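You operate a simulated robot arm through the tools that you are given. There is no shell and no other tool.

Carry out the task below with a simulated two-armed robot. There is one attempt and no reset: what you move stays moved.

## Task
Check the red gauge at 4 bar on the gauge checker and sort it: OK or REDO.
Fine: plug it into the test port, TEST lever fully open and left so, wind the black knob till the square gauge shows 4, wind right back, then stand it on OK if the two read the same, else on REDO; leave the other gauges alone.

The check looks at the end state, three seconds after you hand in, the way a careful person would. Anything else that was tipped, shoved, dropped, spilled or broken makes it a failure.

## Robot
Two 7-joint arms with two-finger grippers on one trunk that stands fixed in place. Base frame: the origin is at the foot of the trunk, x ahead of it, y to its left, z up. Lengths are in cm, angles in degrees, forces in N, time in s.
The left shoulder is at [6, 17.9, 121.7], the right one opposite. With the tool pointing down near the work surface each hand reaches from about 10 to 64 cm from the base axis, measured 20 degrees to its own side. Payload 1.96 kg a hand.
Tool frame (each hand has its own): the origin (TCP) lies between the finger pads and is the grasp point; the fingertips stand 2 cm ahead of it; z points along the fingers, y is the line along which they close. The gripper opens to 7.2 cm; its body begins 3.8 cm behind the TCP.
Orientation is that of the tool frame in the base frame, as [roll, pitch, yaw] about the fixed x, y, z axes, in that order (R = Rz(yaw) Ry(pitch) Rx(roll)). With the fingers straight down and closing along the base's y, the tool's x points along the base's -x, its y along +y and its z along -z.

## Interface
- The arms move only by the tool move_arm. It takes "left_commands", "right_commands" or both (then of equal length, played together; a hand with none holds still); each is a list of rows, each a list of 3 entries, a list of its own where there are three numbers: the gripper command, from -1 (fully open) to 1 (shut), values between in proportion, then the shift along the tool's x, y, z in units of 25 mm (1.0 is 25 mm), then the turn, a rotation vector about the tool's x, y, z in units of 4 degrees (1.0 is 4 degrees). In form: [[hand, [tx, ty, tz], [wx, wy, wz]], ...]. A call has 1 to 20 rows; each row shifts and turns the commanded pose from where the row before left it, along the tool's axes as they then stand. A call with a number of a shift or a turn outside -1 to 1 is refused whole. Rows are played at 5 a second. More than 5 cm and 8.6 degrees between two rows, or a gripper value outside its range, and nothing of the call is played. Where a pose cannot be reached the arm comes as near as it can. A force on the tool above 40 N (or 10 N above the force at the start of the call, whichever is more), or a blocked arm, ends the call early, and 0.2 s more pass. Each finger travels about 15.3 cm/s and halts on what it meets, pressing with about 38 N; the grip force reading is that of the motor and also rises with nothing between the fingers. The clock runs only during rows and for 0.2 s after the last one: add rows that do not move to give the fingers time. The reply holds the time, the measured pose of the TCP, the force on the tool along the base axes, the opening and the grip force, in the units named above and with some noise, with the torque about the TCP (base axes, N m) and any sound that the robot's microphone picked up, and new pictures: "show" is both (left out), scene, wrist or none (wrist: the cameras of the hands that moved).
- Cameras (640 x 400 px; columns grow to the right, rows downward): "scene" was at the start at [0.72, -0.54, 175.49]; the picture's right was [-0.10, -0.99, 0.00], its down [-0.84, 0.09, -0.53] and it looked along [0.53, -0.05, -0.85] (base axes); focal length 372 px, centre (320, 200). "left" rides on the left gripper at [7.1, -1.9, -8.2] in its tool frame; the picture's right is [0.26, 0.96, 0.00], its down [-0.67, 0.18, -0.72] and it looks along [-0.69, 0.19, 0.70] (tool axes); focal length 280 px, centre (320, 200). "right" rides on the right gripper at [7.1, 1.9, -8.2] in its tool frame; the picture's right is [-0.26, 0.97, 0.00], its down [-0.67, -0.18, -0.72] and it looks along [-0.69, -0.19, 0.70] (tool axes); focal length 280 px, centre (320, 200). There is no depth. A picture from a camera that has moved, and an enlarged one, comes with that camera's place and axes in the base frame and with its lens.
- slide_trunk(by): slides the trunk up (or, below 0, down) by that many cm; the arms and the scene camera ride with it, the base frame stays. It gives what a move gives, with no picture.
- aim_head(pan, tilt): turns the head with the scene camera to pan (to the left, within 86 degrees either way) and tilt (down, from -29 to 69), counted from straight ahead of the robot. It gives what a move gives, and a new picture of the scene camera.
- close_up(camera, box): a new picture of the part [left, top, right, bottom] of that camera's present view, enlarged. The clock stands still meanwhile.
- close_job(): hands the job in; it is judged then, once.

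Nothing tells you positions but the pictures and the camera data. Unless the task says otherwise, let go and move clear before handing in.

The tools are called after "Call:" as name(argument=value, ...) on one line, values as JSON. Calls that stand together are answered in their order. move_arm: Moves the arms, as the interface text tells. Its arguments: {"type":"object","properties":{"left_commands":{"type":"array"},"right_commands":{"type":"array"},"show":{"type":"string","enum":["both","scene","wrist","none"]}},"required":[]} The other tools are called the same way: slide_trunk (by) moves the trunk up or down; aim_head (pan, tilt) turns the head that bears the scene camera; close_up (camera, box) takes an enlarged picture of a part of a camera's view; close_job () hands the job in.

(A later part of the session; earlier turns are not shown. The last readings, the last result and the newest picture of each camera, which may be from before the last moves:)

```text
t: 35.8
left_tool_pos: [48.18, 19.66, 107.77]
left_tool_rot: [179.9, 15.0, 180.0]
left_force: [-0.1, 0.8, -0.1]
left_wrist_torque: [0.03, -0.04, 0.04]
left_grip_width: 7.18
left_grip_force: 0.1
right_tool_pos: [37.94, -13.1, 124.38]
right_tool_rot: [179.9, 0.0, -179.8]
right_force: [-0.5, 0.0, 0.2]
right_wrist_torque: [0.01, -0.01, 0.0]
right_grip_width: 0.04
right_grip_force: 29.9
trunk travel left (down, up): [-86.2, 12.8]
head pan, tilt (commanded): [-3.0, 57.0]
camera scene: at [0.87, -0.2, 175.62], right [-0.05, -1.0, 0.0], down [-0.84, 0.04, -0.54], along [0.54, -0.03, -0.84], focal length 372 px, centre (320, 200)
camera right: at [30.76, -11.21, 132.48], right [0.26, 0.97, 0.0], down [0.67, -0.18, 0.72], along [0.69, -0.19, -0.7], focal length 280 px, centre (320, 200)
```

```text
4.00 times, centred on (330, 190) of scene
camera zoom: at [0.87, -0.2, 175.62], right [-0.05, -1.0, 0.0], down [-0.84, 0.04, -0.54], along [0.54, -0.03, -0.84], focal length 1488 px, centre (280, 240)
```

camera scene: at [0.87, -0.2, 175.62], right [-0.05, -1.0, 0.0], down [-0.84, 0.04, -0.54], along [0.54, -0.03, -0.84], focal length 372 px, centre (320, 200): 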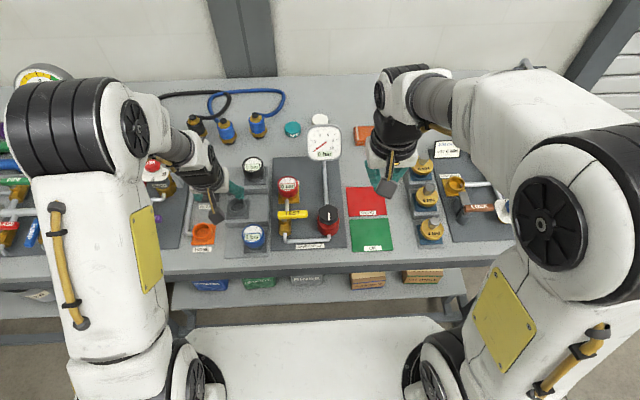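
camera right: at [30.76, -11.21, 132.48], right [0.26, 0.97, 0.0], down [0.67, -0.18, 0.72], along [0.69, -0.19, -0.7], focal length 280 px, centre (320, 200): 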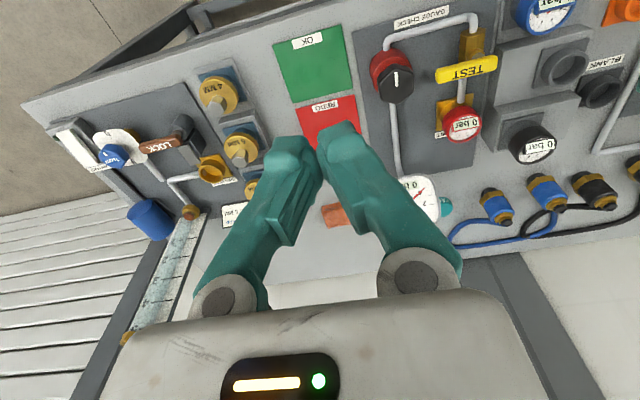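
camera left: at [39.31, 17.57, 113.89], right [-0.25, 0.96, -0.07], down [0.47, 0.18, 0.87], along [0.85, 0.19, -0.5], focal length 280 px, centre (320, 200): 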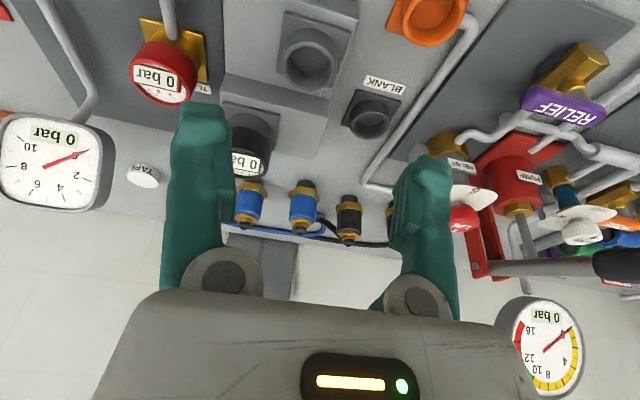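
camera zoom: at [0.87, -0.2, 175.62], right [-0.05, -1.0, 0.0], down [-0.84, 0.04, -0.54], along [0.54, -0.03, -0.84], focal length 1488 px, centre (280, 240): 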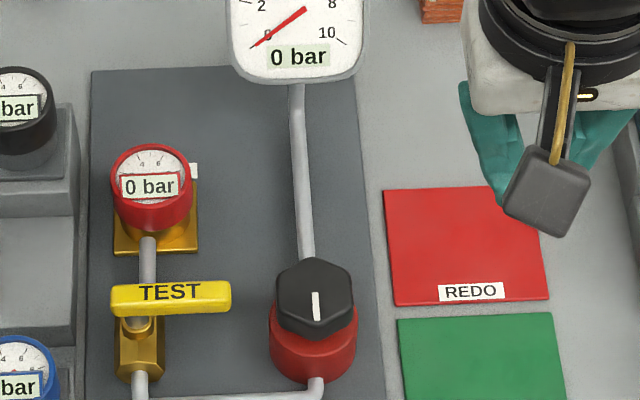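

The lever triangulates to z≈93.5 at its top, spanning y≈0.3 to 8.2 at x≈50.3, with the pivot near y≈6.4. I'll bring the right hand above the lever tip, and yaw it so the fingers can straddle the handle.

Call:
move_arm(right_commands=[[1, [-0.62, 0.747, 0.9], [0, 0, 0]], [1, [-0.62, 0.747, 0.9], [0, 0, 0]], [1, [-0.62, 0.747, 0.9], [0, 0, 0]], [1, [-0.62, 0.747, 0.9], [0, 0, 0]], [1, [-0.62, 0.747, 0.9], [0, 0, 0]], [1, [-0.62, 0.747, 0.9], [0, 0, 0]], [0.1, [-0.62, 0.747, 0.9], [0, 0, 0]], [0.1, [-0.62, 0.747, 0.9], [0, 0, 0]], [0.1, [0, 0, 0], [0, 0, -1]], [0.1, [0, 0, 0], [0, 0, -1]], [0.1, [0, 0, 0], [0, 0, -1]], [0.1, [0, 0, 0], [0, 0, -1]], [0.1, [0, 0, 0], [0, 0, -1]], [0.1, [0, 0, 0], [0, 0, -1]], [0.1, [0, 0, 0], [0, 0, -1]], [0.1, [0, 0, 0], [0, 0, -1]], [0.1, [0, 0, 0], [0, 0, -1]], [0.1, [0, 0, 0], [0, 0, -1]], [0.1, [0, 0, 0], [0, 0, -1]]], show="both")

```text
t: 39.8
left_tool_pos: [48.12, 19.64, 107.87]
left_tool_rot: [-180.0, 15.0, 180.0]
left_force: [-0.1, 1.2, -0.3]
left_wrist_torque: [0.01, 0.0, 0.02]
left_grip_width: 7.21
left_grip_force: 0.1
right_tool_pos: [50.32, 1.71, 106.42]
right_tool_rot: [180.0, 0.1, -135.7]
right_force: [0.2, 0.0, -0.4]
right_wrist_torque: [0.0, -0.02, 0.01]
right_grip_width: 3.26
right_grip_force: 0.1
trunk travel left (down, up): [-86.2, 12.8]
head pan, tilt (commanded): [-3.0, 57.0]
camera scene: at [0.88, -0.19, 175.62], right [-0.05, -1.0, 0.0], down [-0.84, 0.04, -0.54], along [0.54, -0.03, -0.84], focal length 372 px, centre (320, 200)
camera right: at [43.84, -1.69, 114.54], right [-0.48, 0.87, 0.0], down [0.61, 0.34, 0.72], along [0.63, 0.35, -0.7], focal length 280 px, centre (320, 200)
```

scene: 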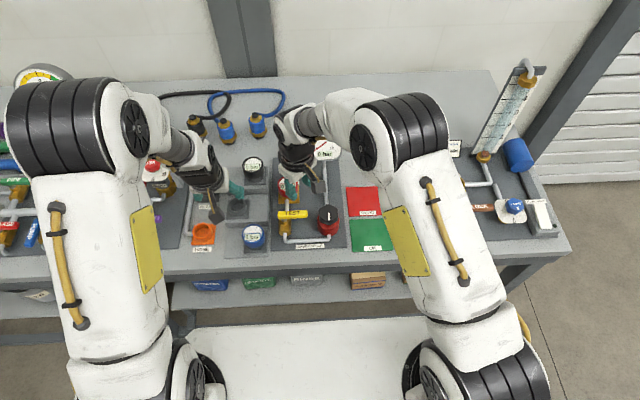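
right: 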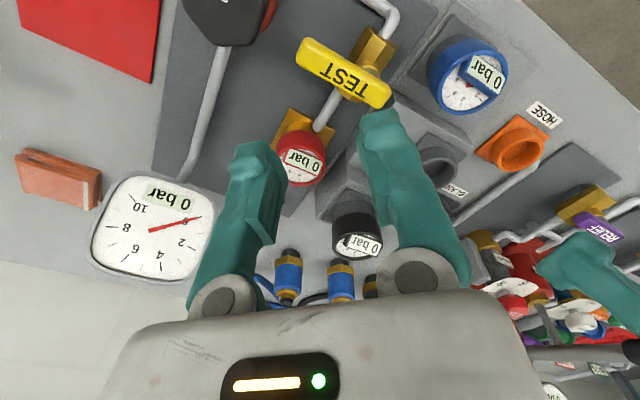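

Halfway through the yaw. Completing the turn to -90° so the fingers close along x.

Call:
move_arm(right_commands=[[0.1, [0, 0, 0], [0, 0, -1]], [0.1, [0, 0, 0], [0, 0, -1]], [0.1, [0, 0, 0], [0, 0, -1]], [0.1, [0, 0, 0], [0, 0, -1]], [0.1, [0, 0, 0], [0, 0, -1]], [0.1, [0, 0, 0], [0, 0, -1]], [0.1, [0, 0, 0], [0, 0, -1]], [0.1, [0, 0, 0], [0, 0, -1]], [0.1, [0, 0, 0], [0, 0, -1]], [0.1, [0, 0, 0], [0, 0, -1]], [0.1, [0, 0, 0], [0, 0, -1]], [0.1, [0, 0, 0], [0, 0, -0.42]], [0.1, [0, 0, 0.8], [0, 0, 0]], [0.1, [0, 0, 0.8], [0, 0, 0]], [0.1, [0, 0, 0], [0, 0, 0]]], show="both")

Call:
close_up(camera="scene", box=[250, 140, 370, 250])

```text
t: 43.0
left_tool_pos: [48.14, 19.62, 107.71]
left_tool_rot: [180.0, 15.0, 180.0]
left_force: [0.5, 0.6, -1.0]
left_wrist_torque: [0.01, 0.01, 0.05]
left_grip_width: 7.22
left_grip_force: 0.0
right_tool_pos: [50.33, 1.94, 102.56]
right_tool_rot: [-180.0, 0.1, -90.2]
right_force: [-0.7, -0.5, 0.2]
right_wrist_torque: [0.01, 0.03, 0.0]
right_grip_width: 3.26
right_grip_force: 0.0
trunk travel left (down, up): [-86.2, 12.8]
head pan, tilt (commanded): [-3.0, 57.0]
camera scene: at [0.83, -0.2, 175.62], right [-0.05, -1.0, 0.0], down [-0.84, 0.04, -0.54], along [0.54, -0.03, -0.84], focal length 372 px, centre (320, 200)
camera right: at [48.39, -5.25, 110.6], right [-0.96, 0.27, 0.0], down [0.19, 0.67, 0.72], along [0.19, 0.69, -0.7], focal length 280 px, centre (320, 200)
```

scene: 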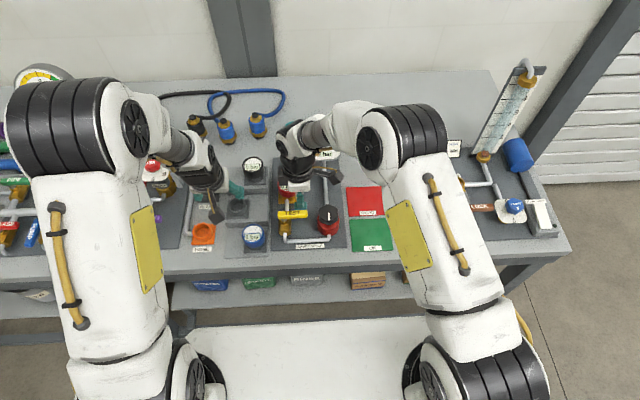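
right: 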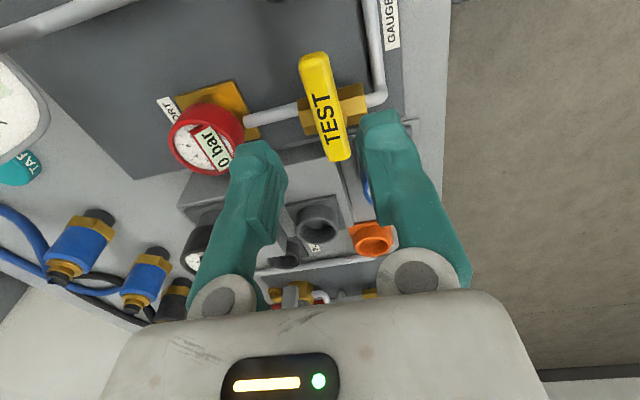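

```text
3.64 times, centred on (310, 195) of scene
camera zoom: at [0.83, -0.2, 175.62], right [-0.05, -1.0, 0.0], down [-0.84, 0.04, -0.54], along [0.54, -0.03, -0.84], focal length 1353 px, centre (356, 218)
```

zoom: 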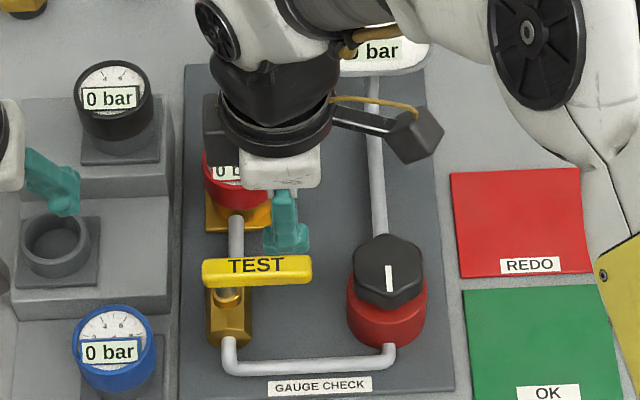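

The fingers line up with the lever handle (x≈50.2, tip y≈0, top z≈93.5). Lowering to straddle it.

Call:
move_arm(right_commands=[[0.1, [0, 0.04, 0.95], [0, 0, 0]], [0.1, [0, 0, 0.95], [0, 0, 0]], [0.1, [0, 0, 0.95], [0, 0, 0]], [0.1, [0, 0, 0.95], [0, 0, 0]], [0.1, [0, 0, 0], [0, 0, 0]]], show="both")

Call:
close_up(camera="scene", box=[250, 140, 370, 250])

Call:
close_up(camera="right", box=[200, 60, 440, 260])

```text
t: 44.2
left_tool_pos: [48.05, 19.57, 107.65]
left_tool_rot: [-179.9, 15.1, -179.9]
left_force: [0.5, 0.7, 0.0]
left_wrist_torque: [-0.03, 0.03, 0.0]
left_grip_width: 7.21
left_grip_force: 0.1
right_tool_pos: [50.17, 1.42, 92.61]
right_tool_rot: [-180.0, 0.0, -90.1]
right_force: [-0.9, 0.0, 0.9]
right_wrist_torque: [-0.02, 0.0, 0.0]
right_grip_width: 3.23
right_grip_force: 0.0
trunk travel left (down, up): [-86.2, 12.8]
head pan, tilt (commanded): [-3.0, 57.0]
camera scene: at [0.84, -0.2, 175.62], right [-0.05, -1.0, 0.0], down [-0.84, 0.04, -0.54], along [0.54, -0.03, -0.84], focal length 372 px, centre (320, 200)
camera right: at [48.21, -5.54, 100.76], right [-0.96, 0.27, 0.0], down [0.19, 0.67, 0.72], along [0.19, 0.69, -0.7], focal length 280 px, centre (320, 200)
```

scene: 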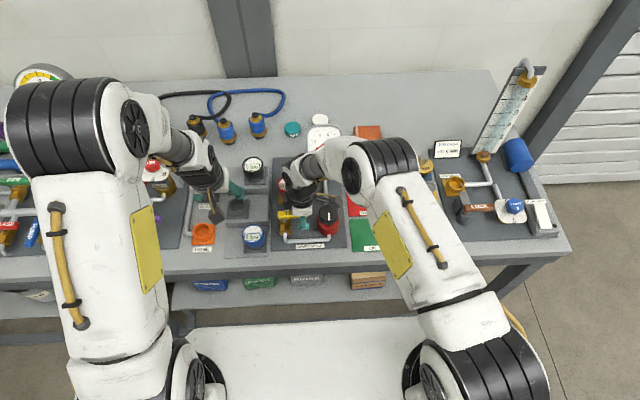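
right: 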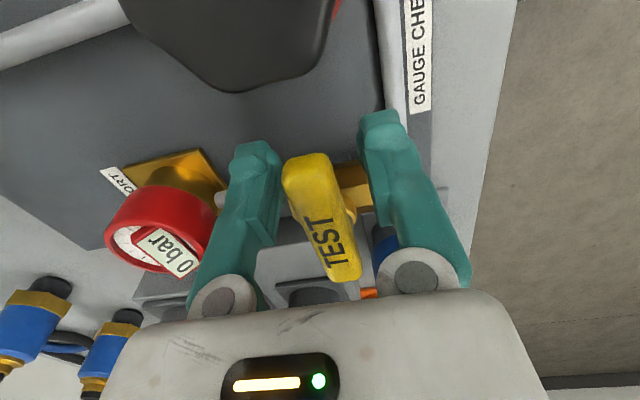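

```text
3.64 times, centred on (310, 195) of scene
camera zoom: at [0.84, -0.2, 175.62], right [-0.05, -1.0, 0.0], down [-0.84, 0.04, -0.54], along [0.54, -0.03, -0.84], focal length 1353 px, centre (356, 218)
```

zoom: 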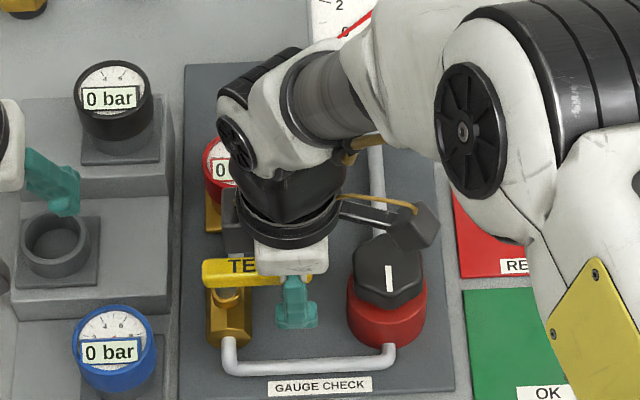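

```text
2.00 times, centred on (320, 160) of right
camera zoom: at [48.21, -5.54, 100.76], right [-0.96, 0.27, 0.0], down [0.19, 0.67, 0.72], along [0.19, 0.69, -0.7], focal length 561 px, centre (320, 280)
```

zoom: 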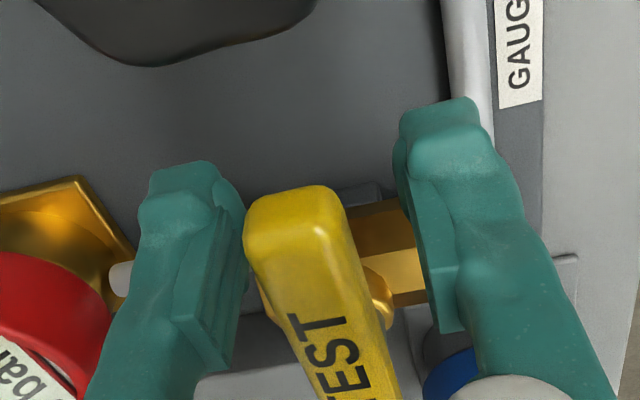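

The handle is straddled with clearance. I'll sweep the hand clockwise on an arc about the pivot (about 48° first), so the far finger brings the handle toward the robot.

Call:
move_arm(right_commands=[[0.1, [-0.005, 0.134, 0], [0, 0, 1]], [0.1, [-0.005, 0.134, 0], [0, 0, 1]], [0.1, [-0.005, 0.134, 0], [0, 0, 1]], [0.1, [-0.005, 0.134, 0], [0, 0, 1]], [0.1, [-0.005, 0.134, 0], [0, 0, 1]], [0.1, [-0.005, 0.134, 0], [0, 0, 1]], [0.1, [-0.005, 0.134, 0], [0, 0, 1]], [0.1, [-0.005, 0.134, 0], [0, 0, 1]], [0.1, [-0.005, 0.134, 0], [0, 0, 1]], [0.1, [-0.005, 0.134, 0], [0, 0, 1]]], show="both")

Call:
close_up(camera="scene", box=[250, 140, 370, 250])

```text
t: 46.4
left_tool_pos: [48.22, 19.67, 107.69]
left_tool_rot: [180.0, 15.1, -179.9]
left_force: [0.1, -0.1, -0.5]
left_wrist_torque: [-0.03, 0.01, 0.0]
left_grip_width: 7.2
left_grip_force: 0.0
right_tool_pos: [47.04, 2.98, 92.9]
right_tool_rot: [-180.0, 0.0, -130.3]
right_force: [0.1, 0.5, 0.6]
right_wrist_torque: [0.0, 0.0, -0.01]
right_grip_width: 3.24
right_grip_force: 0.2
trunk travel left (down, up): [-86.2, 12.8]
head pan, tilt (commanded): [-3.0, 57.0]
camera scene: at [0.86, -0.17, 175.62], right [-0.05, -1.0, 0.0], down [-0.84, 0.04, -0.54], along [0.54, -0.03, -0.84], focal length 372 px, centre (320, 200)
camera right: at [40.89, -1.15, 101.03], right [-0.57, 0.82, 0.0], down [0.58, 0.4, 0.72], along [0.59, 0.41, -0.7], focal length 280 px, centre (320, 200)
```

scene: 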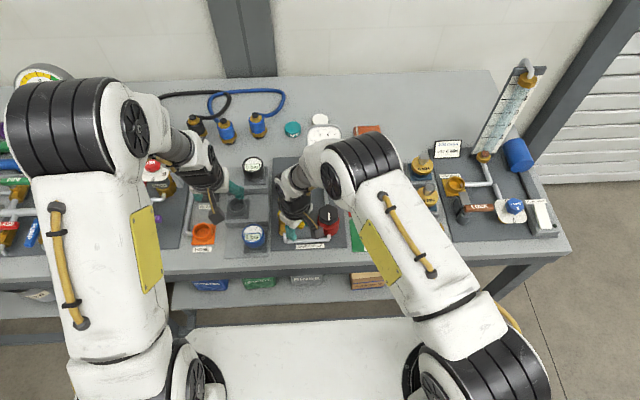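
right: 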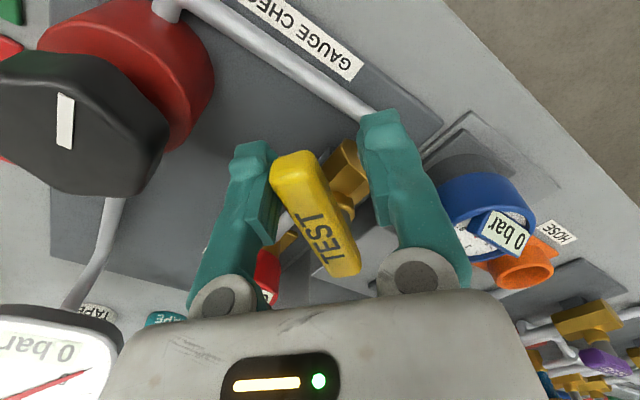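

```text
3.64 times, centred on (310, 195) of scene
camera zoom: at [0.86, -0.17, 175.62], right [-0.05, -1.0, 0.0], down [-0.84, 0.04, -0.54], along [0.54, -0.03, -0.84], focal length 1353 px, centre (356, 218)
```

zoom: 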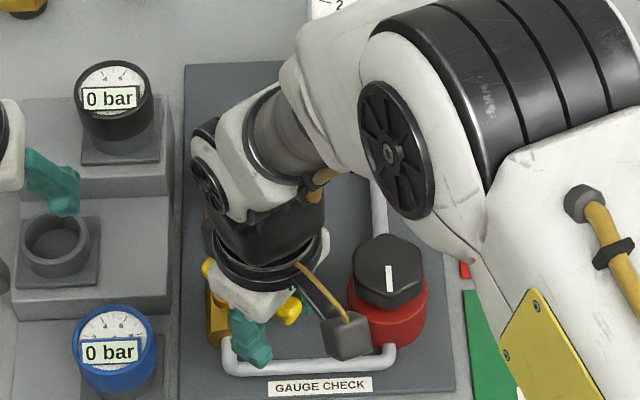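

The lever is following freely. I'll narrow the gap slightly and continue the arc another ~40°.

Call:
move_arm(right_commands=[[0.25, [-0.005, 0.134, 0], [0, 0, 1]], [0.35, [-0.005, 0.134, 0], [0, 0, 1]], [0.35, [-0.005, 0.134, 0], [0, 0, 1]], [0.35, [-0.005, 0.134, 0], [0, 0, 1]], [0.35, [-0.005, 0.134, 0], [0, 0, 1]], [0.35, [-0.005, 0.134, 0], [0, 0, 1]], [0.35, [-0.005, 0.134, 0], [0, 0, 1]], [0.35, [-0.005, 0.134, 0], [0, 0, 1]], [0.35, [-0.005, 0.134, 0], [0, 0, 1]], [0.35, [-0.005, 0.134, 0], [0, 0, 1]], [0.35, [0, 0, 0], [0, 0, 0]]], show="both")

Call:
close_up(camera="scene", box=[250, 140, 370, 250])

Call:
close_up(camera="right", box=[200, 60, 440, 260])

```text
t: 48.8
left_tool_pos: [48.14, 19.64, 107.74]
left_tool_rot: [180.0, 15.0, -180.0]
left_force: [0.5, 0.3, 0.2]
left_wrist_torque: [-0.03, -0.04, 0.01]
left_grip_width: 7.21
left_grip_force: 0.1
right_tool_pos: [45.37, 5.88, 92.92]
right_tool_rot: [179.9, 0.1, -170.3]
right_force: [0.0, 0.1, -0.1]
right_wrist_torque: [0.06, 0.03, 0.02]
right_grip_width: 2.34
right_grip_force: 0.0
trunk travel left (down, up): [-86.2, 12.8]
head pan, tilt (commanded): [-3.0, 57.0]
camera scene: at [0.88, -0.19, 175.62], right [-0.05, -1.0, 0.0], down [-0.84, 0.04, -0.54], along [0.54, -0.03, -0.84], focal length 372 px, centre (320, 200)
camera right: at [38.0, 6.64, 101.07], right [0.1, 1.0, 0.0], down [0.7, -0.07, 0.72], along [0.71, -0.07, -0.7], focal length 280 px, centre (320, 200)
```

scene: 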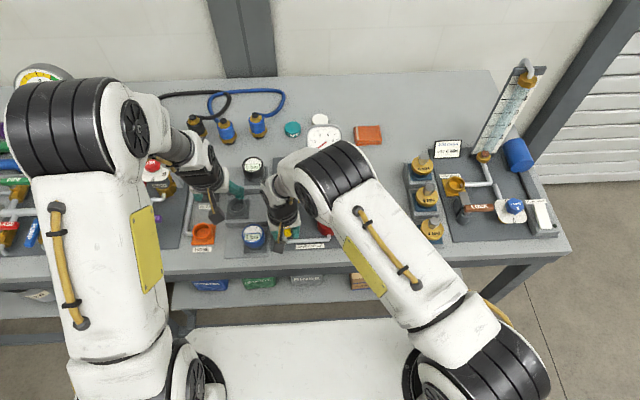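
right: 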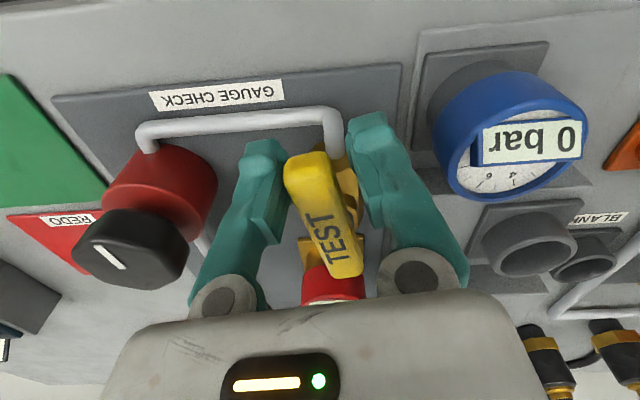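

```text
3.64 times, centred on (310, 195) of scene
camera zoom: at [0.88, -0.19, 175.62], right [-0.05, -1.0, 0.0], down [-0.84, 0.04, -0.54], along [0.54, -0.03, -0.84], focal length 1353 px, centre (356, 218)
```

zoom: 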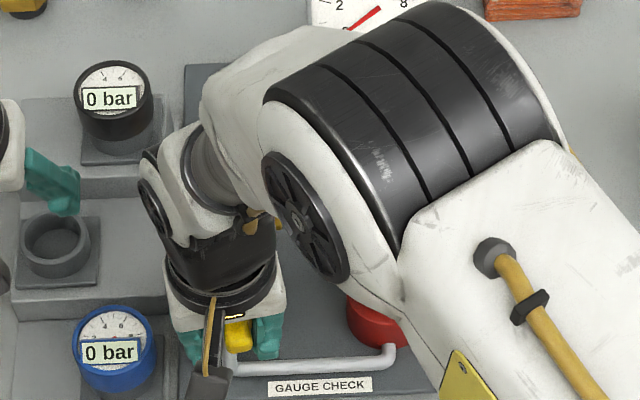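

```text
2.00 times, centred on (320, 160) of right
camera zoom: at [38.0, 6.64, 101.07], right [0.1, 1.0, 0.0], down [0.7, -0.07, 0.72], along [0.71, -0.07, -0.7], focal length 561 px, centre (320, 280)
```

zoom: 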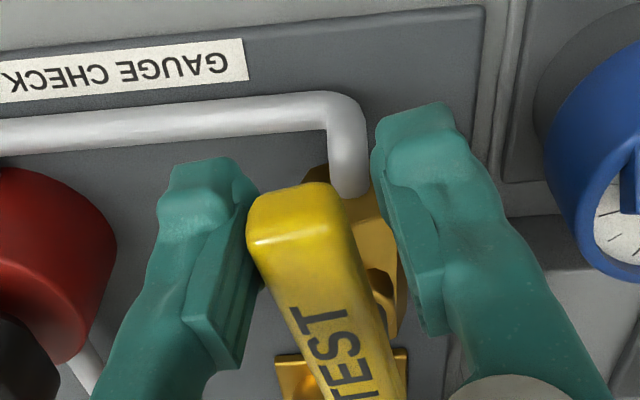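

The lever is nearly in line with the pipe, still no resistance. Continuing in small steps to find the end stop.

Call:
move_arm(right_commands=[[0.35, [-0.005, 0.134, 0], [0, 0, 1]], [0.35, [-0.005, 0.134, 0], [0, 0, 1]], [0.35, [-0.005, 0.134, 0], [0, 0, 1]], [0.35, [0, 0, 0], [0, 0, 0]]], show="wrist")

Call:
close_up(camera="right", box=[200, 60, 440, 260])

```text
t: 49.8
left_tool_pos: [48.14, 19.66, 107.83]
left_tool_rot: [-180.0, 15.0, 180.0]
left_force: [-0.7, -0.4, 0.0]
left_wrist_torque: [0.0, 0.01, -0.02]
left_grip_width: 7.18
left_grip_force: 0.0
right_tool_pos: [45.21, 6.97, 92.91]
right_tool_rot: [179.9, 0.0, 177.9]
right_force: [0.6, 0.3, -0.7]
right_wrist_torque: [-0.03, -0.01, 0.01]
right_grip_width: 2.37
right_grip_force: 0.1
trunk travel left (down, up): [-86.2, 12.8]
head pan, tilt (commanded): [-3.0, 57.0]
camera right: at [38.15, 9.16, 101.05], right [0.3, 0.95, 0.0], down [0.67, -0.21, 0.72], along [0.68, -0.21, -0.7], focal length 280 px, centre (320, 200)
```

right: 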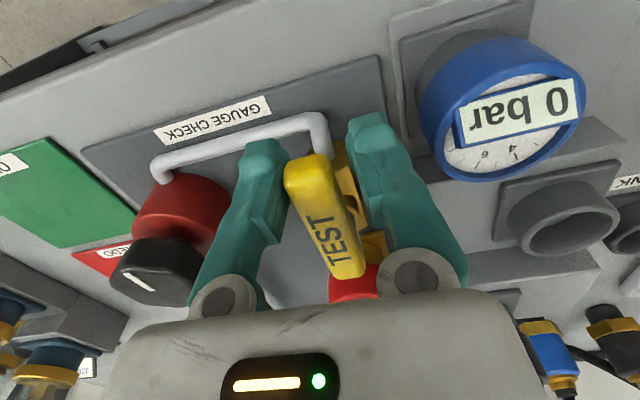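

```text
2.00 times, centred on (320, 160) of right
camera zoom: at [38.15, 9.16, 101.05], right [0.3, 0.95, 0.0], down [0.67, -0.21, 0.72], along [0.68, -0.21, -0.7], focal length 561 px, centre (320, 280)
```

zoom: 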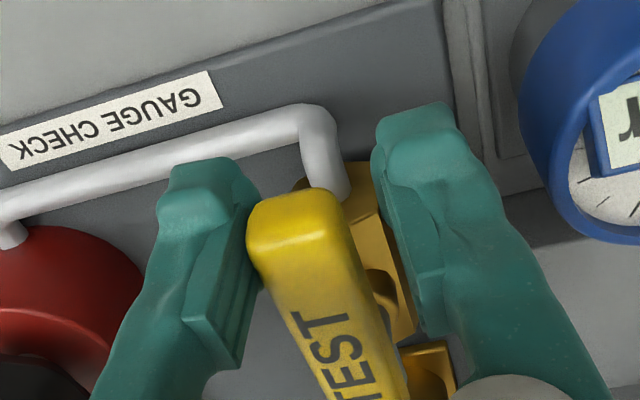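

Still moving without force. A couple more small steps to reach the stop.

Call:
move_arm(right_commands=[[0.35, [-0.003, 0.067, 0], [0, 0, 0.5]], [0.35, [-0.003, 0.067, 0], [0, 0, 0.5]], [0.35, [-0.003, 0.067, 0], [0, 0, 0.5]], [0.35, [0, 0, 0], [0, 0, 0]]], show="wrist")

Call:
close_up(camera="right", box=[200, 60, 440, 260])

```text
t: 50.8
left_tool_pos: [48.08, 19.5, 107.79]
left_tool_rot: [179.9, 15.1, -180.0]
left_force: [0.2, -0.5, 0.5]
left_wrist_torque: [-0.02, 0.02, -0.01]
left_grip_width: 7.2
left_grip_force: 0.1
right_tool_pos: [45.31, 7.11, 92.9]
right_tool_rot: [179.9, 0.0, 171.8]
right_force: [3.2, -9.3, 3.8]
right_wrist_torque: [-0.12, 0.01, 0.13]
right_grip_width: 2.82
right_grip_force: 3.6
trunk travel left (down, up): [-86.2, 12.8]
head pan, tilt (commanded): [-3.0, 57.0]
camera right: at [38.55, 10.09, 101.02], right [0.4, 0.92, 0.0], down [0.64, -0.28, 0.72], along [0.66, -0.28, -0.7], focal length 280 px, centre (320, 200)
```

right: 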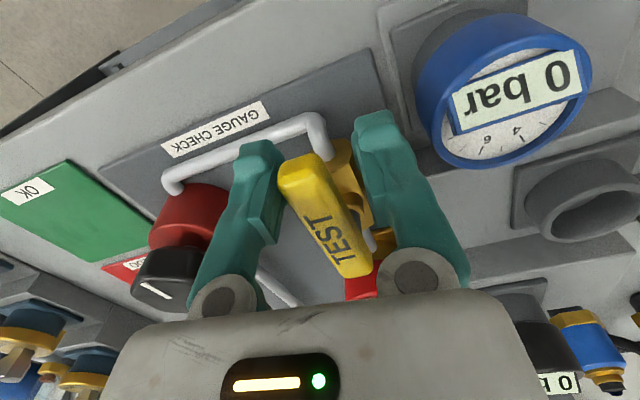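

```text
2.00 times, centred on (320, 160) of right
camera zoom: at [38.55, 10.09, 101.02], right [0.4, 0.92, 0.0], down [0.64, -0.28, 0.72], along [0.66, -0.28, -0.7], focal length 561 px, centre (320, 280)
```

zoom: 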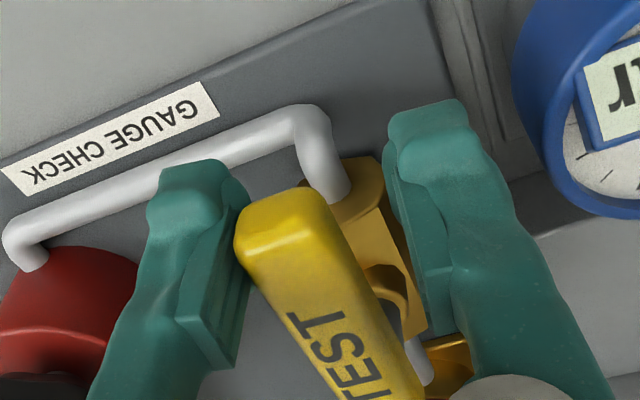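

Resistance appears (9 N sideways, finger flexing): the lever has met its stop, aligned with the pipe. I'll give one more slight push to be sure, then back off, open and rise.

Call:
move_arm(right_commands=[[0.35, [0, 0.1, 0], [0, 0, 0]], [0.35, [0, 0, 0], [0, 0, 0]]], show="wrist")

Call:
close_up(camera="right", box=[200, 60, 440, 260])

```text
t: 51.4
left_tool_pos: [48.17, 19.31, 107.76]
left_tool_rot: [179.9, 14.9, 180.0]
left_force: [-0.8, 1.0, -0.7]
left_wrist_torque: [-0.03, 0.01, -0.01]
left_grip_width: 7.19
left_grip_force: 0.1
right_tool_pos: [45.31, 7.32, 92.77]
right_tool_rot: [179.9, 0.0, 171.7]
right_force: [3.7, -15.5, 6.5]
right_wrist_torque: [-0.22, -0.06, 0.2]
right_grip_width: 3.2
right_grip_force: 6.3
trunk travel left (down, up): [-86.2, 12.8]
head pan, tilt (commanded): [-3.0, 57.0]
camera right: at [38.56, 10.31, 101.03], right [0.4, 0.92, 0.0], down [0.64, -0.28, 0.72], along [0.66, -0.28, -0.7], focal length 280 px, centre (320, 200)
```

right: 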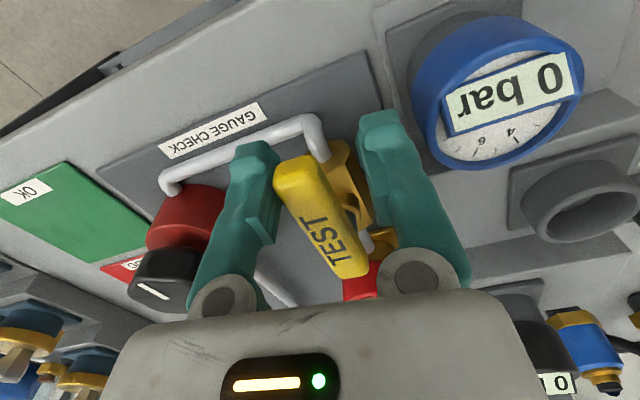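

```text
2.00 times, centred on (320, 160) of right
camera zoom: at [38.56, 10.31, 101.03], right [0.4, 0.92, 0.0], down [0.64, -0.28, 0.72], along [0.66, -0.28, -0.7], focal length 561 px, centre (320, 280)
```

zoom: 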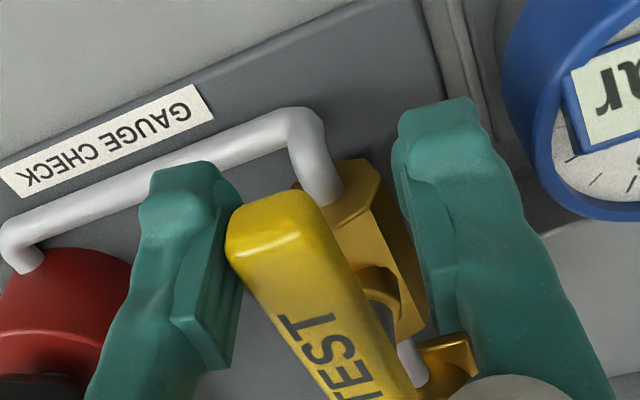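

The lever is firmly at its stop (15 N). Backing off so no finger touches it, then rising.

Call:
move_arm(right_commands=[[0.2, [0, -0.15, 0], [0, 0, 0]], [0.1, [0, -0.15, 0], [0, 0, 0]], [0.1, [0, 0, -0.4], [0, 0, 0]], [0.1, [0, 0, -0.8], [0, 0, 0]], [0.1, [0, 0, -0.8], [0, 0, 0]], [0.1, [0, 0, -0.8], [0, 0, 0]], [0.1, [0, 0, -0.8], [0, 0, 0]], [0.1, [0, 0, -0.8], [0, 0, 0]], [0.1, [0, -0.8, -0.4], [0, 0, 0]], [0.1, [0, -0.8, 0], [0, 0, 0]], [0.1, [0, -0.8, 0], [0, 0, 0]], [0.1, [0, -0.8, 0], [0, 0, 0]], [0.1, [0, 0, 0], [0, 0, 0]]], show="both")

Call:
close_up(camera="scene", box=[250, 120, 390, 250])

```text
t: 54.2
left_tool_pos: [48.14, 19.72, 107.62]
left_tool_rot: [179.9, 15.0, -179.9]
left_force: [0.2, 0.5, -0.4]
left_wrist_torque: [0.02, 0.0, 0.01]
left_grip_width: 7.21
left_grip_force: 0.1
right_tool_pos: [43.98, -1.25, 104.88]
right_tool_rot: [179.8, -0.1, 171.8]
right_force: [-1.1, 0.7, -0.1]
right_wrist_torque: [0.02, -0.01, -0.01]
right_grip_width: 3.22
right_grip_force: 0.0
trunk travel left (down, up): [-86.2, 12.8]
head pan, tilt (commanded): [-3.0, 57.0]
camera scene: at [0.89, -0.13, 175.62], right [-0.05, -1.0, 0.0], down [-0.84, 0.04, -0.54], along [0.54, -0.03, -0.84], focal length 372 px, centre (320, 200)
camera right: at [37.33, 1.82, 112.93], right [0.4, 0.92, 0.0], down [0.64, -0.28, 0.72], along [0.66, -0.28, -0.7], focal length 280 px, centre (320, 200)
```

scene: 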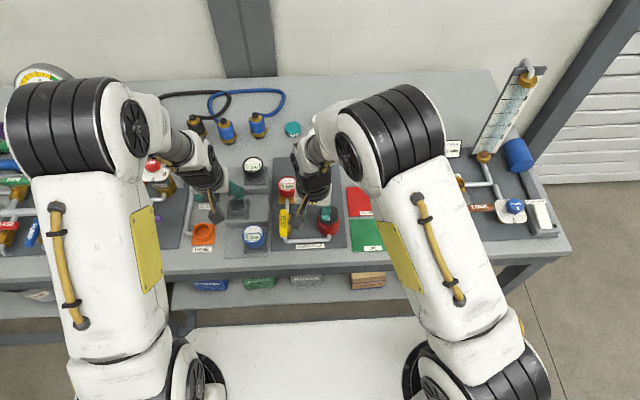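
right: 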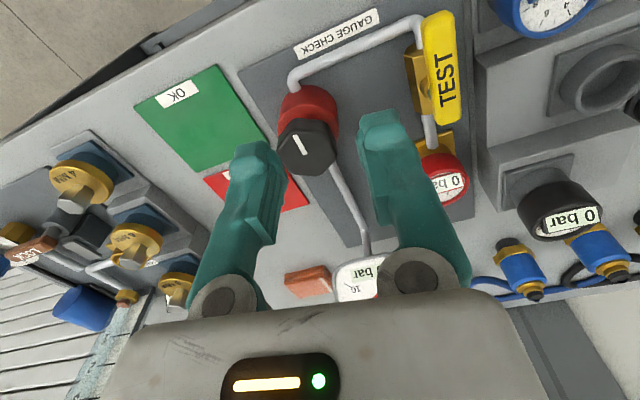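

```text
3.08 times, centred on (320, 185) of scene
camera zoom: at [0.89, -0.13, 175.62], right [-0.05, -1.0, 0.0], down [-0.84, 0.04, -0.54], along [0.54, -0.03, -0.84], focal length 1145 px, centre (320, 246)
```

zoom: 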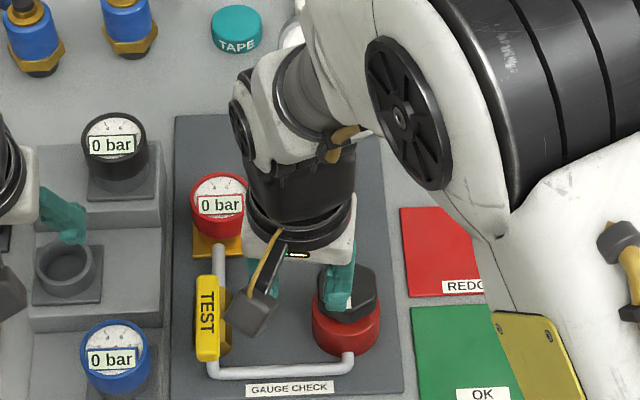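

TEST is now open, in line with the pipe. Next is the black knob: I'll zoom in on it from the right wrist and look at its pointer.

Call:
close_up(camera="right", box=[220, 60, 400, 210])

Call:
close_up(camera="scene", box=[290, 120, 370, 250])

```text
2.67 times, centred on (310, 135) of right
camera zoom: at [37.33, 1.82, 112.93], right [0.4, 0.92, 0.0], down [0.64, -0.28, 0.72], along [0.66, -0.28, -0.7], focal length 748 px, centre (347, 373)
```

zoom: 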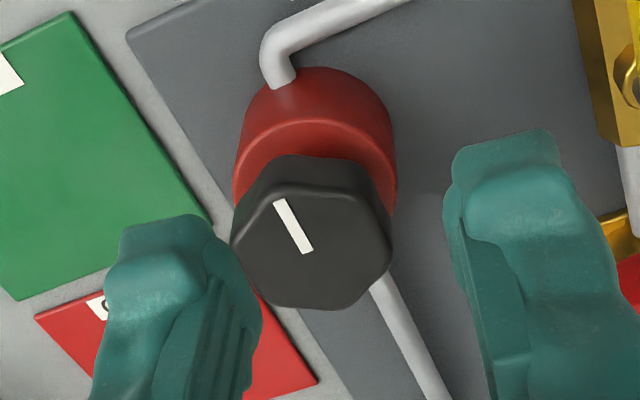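

```text
3.08 times, centred on (330, 185) of scene
camera zoom: at [0.89, -0.13, 175.62], right [-0.05, -1.0, 0.0], down [-0.84, 0.04, -0.54], along [0.54, -0.03, -0.84], focal length 1145 px, centre (289, 246)
```

zoom: 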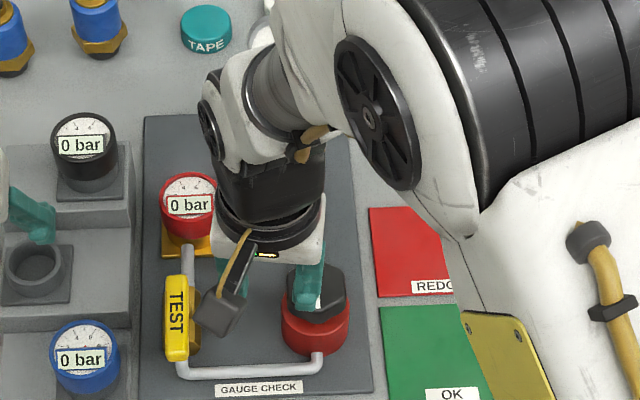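

The knob's hexagon has flats facing ±y (and every 60°), top at about (50.7, -5.1, 92.5), about 5 cm across the flats. I'll centre the right hand above it, open, and pre-turn the hand 60° counter-clockwise so I have room to wind clockwise.

Call:
move_arm(right_commands=[[0, [-0.96, -0.38, 0], [0, 0, 0]], [-1, [-0.96, -0.38, 0], [0, 0, 0]], [-1, [-0.96, -0.38, 0], [0, 0, 0]], [-1, [0, 0, 0], [0, 0, -1]], [-1, [0, 0, 0], [0, 0, -1]], [-1, [0, 0, 0], [0, 0, -1]], [-1, [0, 0, 0], [0, 0, -1]], [-1, [0, 0, 0], [0, 0, -1]], [-1, [0, 0, 0], [0, 0, -1]], [-1, [0, 0, 0], [0, 0, -1]], [-1, [0, 0, 0], [0, 0, -1]], [-1, [0, 0, 0], [0, 0, -1]], [-1, [0, 0, 0], [0, 0, -1]], [-1, [0, 0, 0], [0, 0, -1]], [-1, [0, 0, 0], [0, 0, -1]], [-1, [0, 0, 0], [0, 0, -1]], [-1, [0, 0, 0], [0, 0, -1]], [-1, [0, 0, 0], [0, 0, -1]], [-1, [0, 0, 0], [0, 0, -1]], [-1, [0, 0, 0], [0, 0, -1]]], show="both")

Call:
close_up(camera="right", box=[220, 0, 400, 150])

Call:
close_up(camera="scene", box=[260, 120, 380, 250])

```text
t: 58.4
left_tool_pos: [48.19, 19.59, 107.68]
left_tool_rot: [179.9, 15.0, 180.0]
left_force: [0.5, 0.4, 0.1]
left_wrist_torque: [0.01, -0.03, -0.02]
left_grip_width: 7.19
left_grip_force: 0.1
right_tool_pos: [50.86, -4.92, 104.88]
right_tool_rot: [179.9, 0.2, -120.1]
right_force: [-1.9, 0.0, 0.2]
right_wrist_torque: [0.03, 0.01, 0.02]
right_grip_width: 7.22
right_grip_force: 0.1
trunk travel left (down, up): [-86.2, 12.8]
head pan, tilt (commanded): [-3.0, 57.0]
camera scene: at [0.88, -0.21, 175.62], right [-0.05, -1.0, 0.0], down [-0.84, 0.04, -0.54], along [0.54, -0.03, -0.84], focal length 372 px, centre (320, 200)
camera right: at [45.61, -10.01, 112.99], right [-0.7, 0.71, 0.0], down [0.5, 0.49, 0.72], along [0.51, 0.5, -0.7], focal length 280 px, centre (320, 200)
```

scene: 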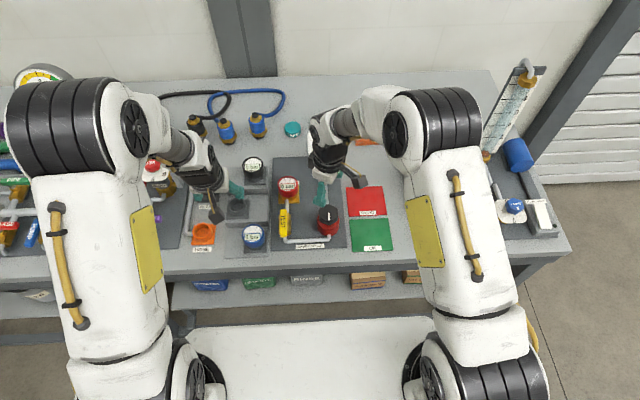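
right: 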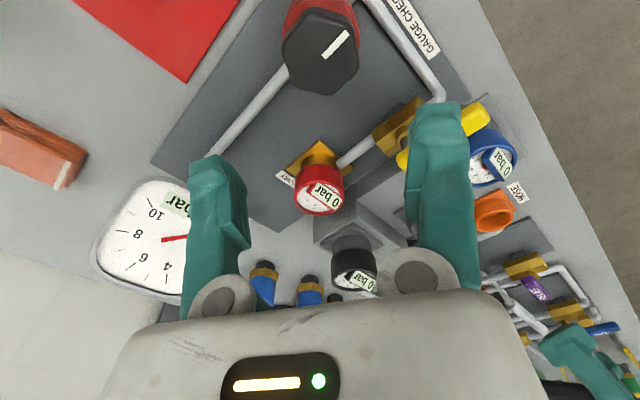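

```text
2.67 times, centred on (310, 75) of right
camera zoom: at [45.61, -10.01, 112.99], right [-0.7, 0.71, 0.0], down [0.5, 0.49, 0.72], along [0.51, 0.5, -0.7], focal length 748 px, centre (347, 533)
```

zoom: 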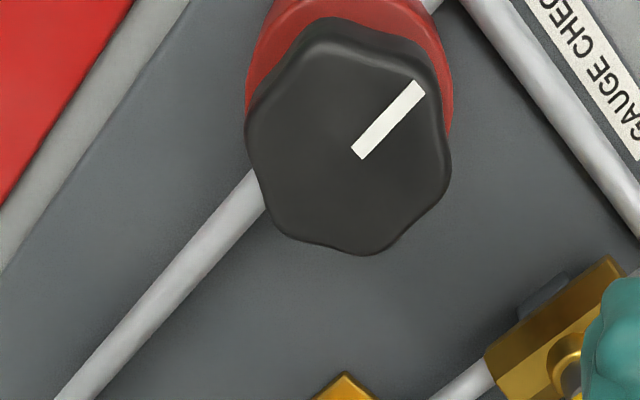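

```text
3.08 times, centred on (320, 185) of scene
camera zoom: at [0.88, -0.21, 175.62], right [-0.05, -1.0, 0.0], down [-0.84, 0.04, -0.54], along [0.54, -0.03, -0.84], focal length 1145 px, centre (320, 246)
```

zoom: 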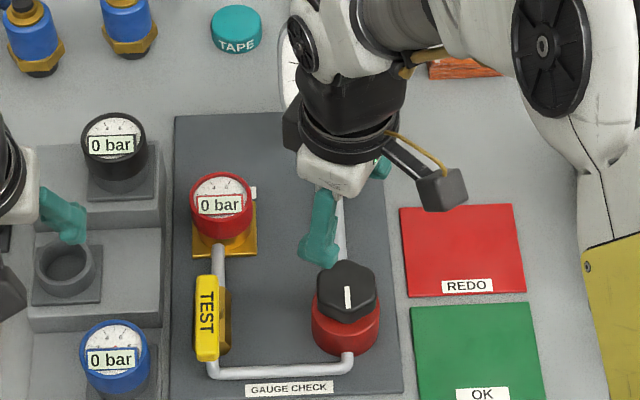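

The knob axis refines to about (50.45, -5.1). I'll adjust and lower to z≈96 to check the fingers around it.

Call:
move_arm(right_commands=[[-1, [0.142, 0.103, 0.85], [0, 0, 0]], [-1, [0, 0, 0.9], [0, 0, 0]], [-1, [0, 0, 0.9], [0, 0, 0]], [-1, [0, 0, 0.9], [0, 0, 0]], [-1, [0, 0, 0], [0, 0, 0]]], show="both")

Call:
close_up(camera="right", box=[200, 50, 440, 250])

Call:
close_up(camera="scene", box=[260, 120, 380, 250])

```text
t: 59.6
left_tool_pos: [48.16, 19.58, 107.76]
left_tool_rot: [180.0, 15.1, -180.0]
left_force: [-0.1, 1.2, 0.5]
left_wrist_torque: [-0.01, 0.01, 0.0]
left_grip_width: 7.19
left_grip_force: 0.1
right_tool_pos: [50.41, -4.9, 95.85]
right_tool_rot: [-180.0, 0.0, -120.2]
right_force: [-0.6, 0.2, -0.9]
right_wrist_torque: [-0.02, -0.01, -0.01]
right_grip_width: 7.2
right_grip_force: 0.1
trunk travel left (down, up): [-86.2, 12.8]
head pan, tilt (commanded): [-3.0, 57.0]
camera scene: at [0.85, -0.19, 175.62], right [-0.05, -1.0, 0.0], down [-0.84, 0.04, -0.54], along [0.54, -0.03, -0.84], focal length 372 px, centre (320, 200)
camera right: at [45.18, -9.99, 104.04], right [-0.7, 0.71, 0.0], down [0.5, 0.49, 0.72], along [0.51, 0.5, -0.7], focal length 280 px, centre (320, 200)
```

scene: 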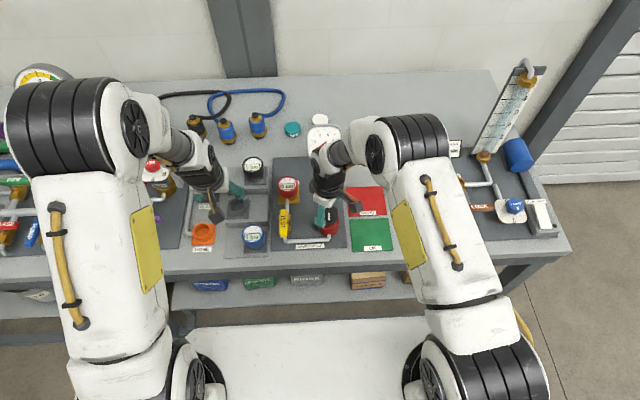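
right: 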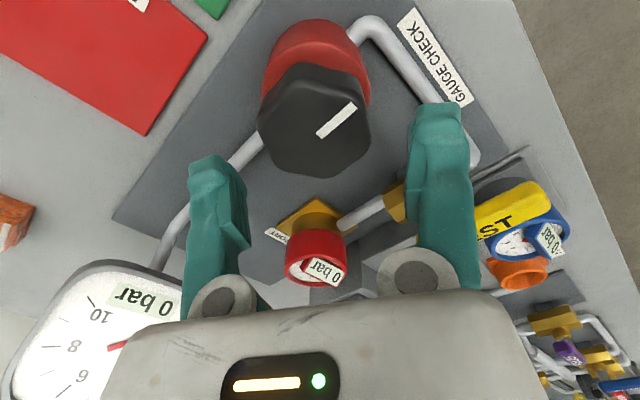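

```text
2.00 times, centred on (320, 150) of right
camera zoom: at [45.18, -9.99, 104.04], right [-0.7, 0.71, 0.0], down [0.5, 0.49, 0.72], along [0.51, 0.5, -0.7], focal length 561 px, centre (320, 300)
```

zoom: 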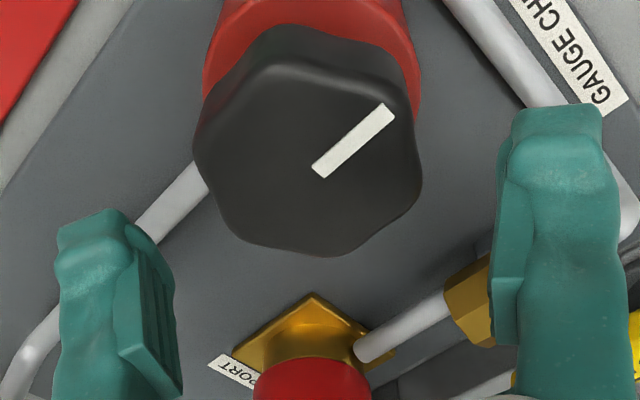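

```text
3.08 times, centred on (320, 185) of scene
camera zoom: at [0.85, -0.19, 175.62], right [-0.05, -1.0, 0.0], down [-0.84, 0.04, -0.54], along [0.54, -0.03, -0.84], focal length 1145 px, centre (320, 246)
```

zoom: 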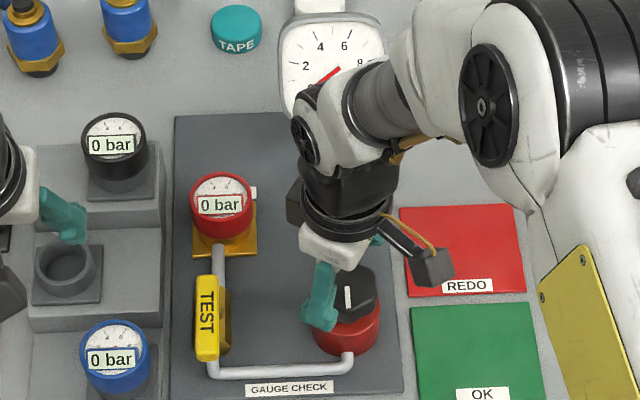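

The knob sits about 0.3 cm off in the hand's frame. Correcting and lowering so the fingertips wrap the knob without touching the red body.

Call:
move_arm(right_commands=[[-1, [0.12, -0.075, 0.44], [0, 0, 0]], [-1, [0, 0, 0.44], [0, 0, 0]], [-1, [0, 0, 0.44], [0, 0, 0]], [-1, [0, 0, 0], [0, 0, 0]]], show="wrist")

Call:
close_up(camera="right", box=[180, 70, 460, 270])

Call:
close_up(camera="scene", box=[290, 170, 370, 250])

```text
t: 60.6
left_tool_pos: [48.1, 19.6, 107.74]
left_tool_rot: [180.0, 15.1, -180.0]
left_force: [0.0, 0.4, -0.7]
left_wrist_torque: [-0.01, 0.0, -0.01]
left_grip_width: 7.2
left_grip_force: 0.0
right_tool_pos: [50.38, -5.35, 92.53]
right_tool_rot: [180.0, 0.1, -120.2]
right_force: [0.7, 0.7, -0.1]
right_wrist_torque: [0.0, 0.02, 0.03]
right_grip_width: 7.19
right_grip_force: 0.0
trunk travel left (down, up): [-86.2, 12.8]
head pan, tilt (commanded): [-3.0, 57.0]
camera right: at [45.18, -10.38, 100.62], right [-0.7, 0.71, 0.0], down [0.5, 0.49, 0.72], along [0.51, 0.5, -0.7], focal length 280 px, centre (320, 200)
```

right: 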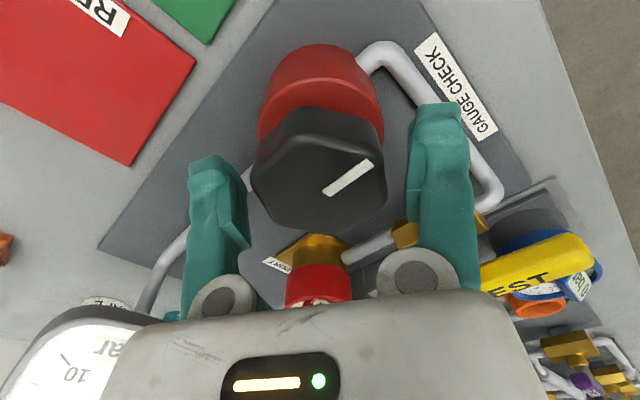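

```text
2.00 times, centred on (320, 170) of right
camera zoom: at [45.18, -10.38, 100.62], right [-0.7, 0.71, 0.0], down [0.5, 0.49, 0.72], along [0.51, 0.5, -0.7], focal length 561 px, centre (320, 260)
```

zoom: 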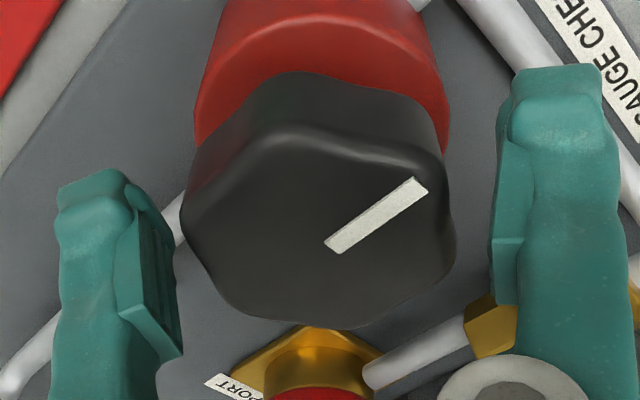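

```text
5.00 times, centred on (330, 210) of scene
camera zoom: at [0.88, -0.2, 175.62], right [-0.05, -1.0, 0.0], down [-0.84, 0.04, -0.54], along [0.54, -0.03, -0.84], focal length 1860 px, centre (270, 150)
```

zoom: 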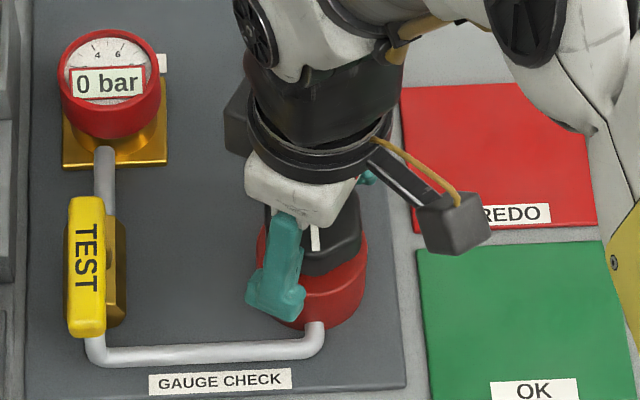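

The knob is centred between the fingers with flats facing the pads. Closing on it.

Call:
move_arm(right_commands=[[0, [0, 0, 0], [0, 0, 0]], [1, [0, 0, 0], [0, 0, 0]], [1, [0, 0, 0], [0, 0, 0]], [1, [0, 0, 0], [0, 0, 0]]], show="wrist")

Call:
close_up(camera="right", box=[180, 70, 460, 270])

```text
t: 61.6
left_tool_pos: [48.15, 19.74, 107.76]
left_tool_rot: [-180.0, 15.0, 180.0]
left_force: [-0.8, 0.3, 0.2]
left_wrist_torque: [-0.03, -0.02, -0.01]
left_grip_width: 7.21
left_grip_force: 0.1
right_tool_pos: [50.46, -5.19, 92.47]
right_tool_rot: [-180.0, 0.0, -120.2]
right_force: [-0.5, 0.4, -4.3]
right_wrist_torque: [-0.49, -0.69, 0.08]
right_grip_width: 5.08
right_grip_force: 40.4
trunk travel left (down, up): [-86.2, 12.8]
head pan, tilt (commanded): [-3.0, 57.0]
camera right: at [45.18, -10.38, 100.63], right [-0.7, 0.71, 0.0], down [0.5, 0.49, 0.72], along [0.51, 0.5, -0.7], focal length 280 px, centre (320, 200)
```

right: 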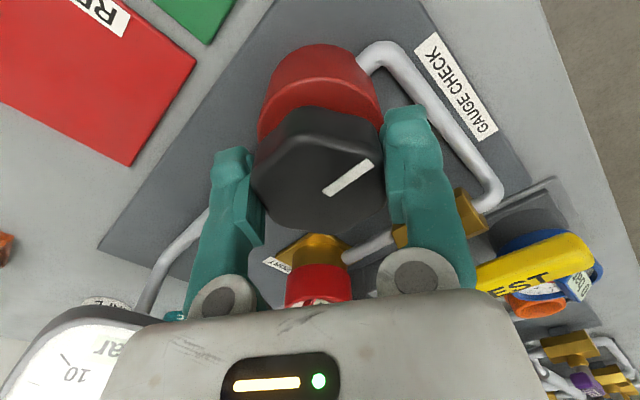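

```text
2.00 times, centred on (320, 170) of right
camera zoom: at [45.18, -10.38, 100.63], right [-0.7, 0.71, 0.0], down [0.5, 0.49, 0.72], along [0.51, 0.5, -0.7], focal length 561 px, centre (320, 260)
```

zoom: 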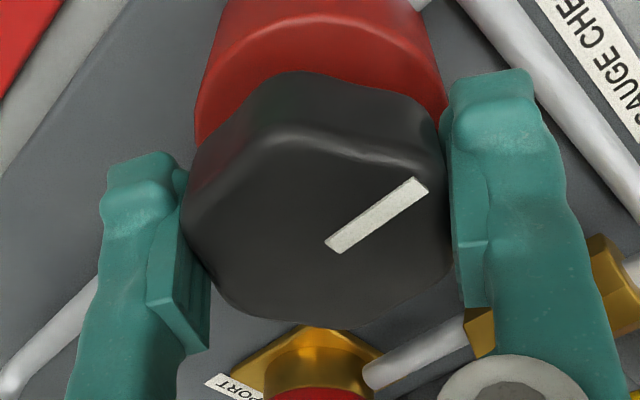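

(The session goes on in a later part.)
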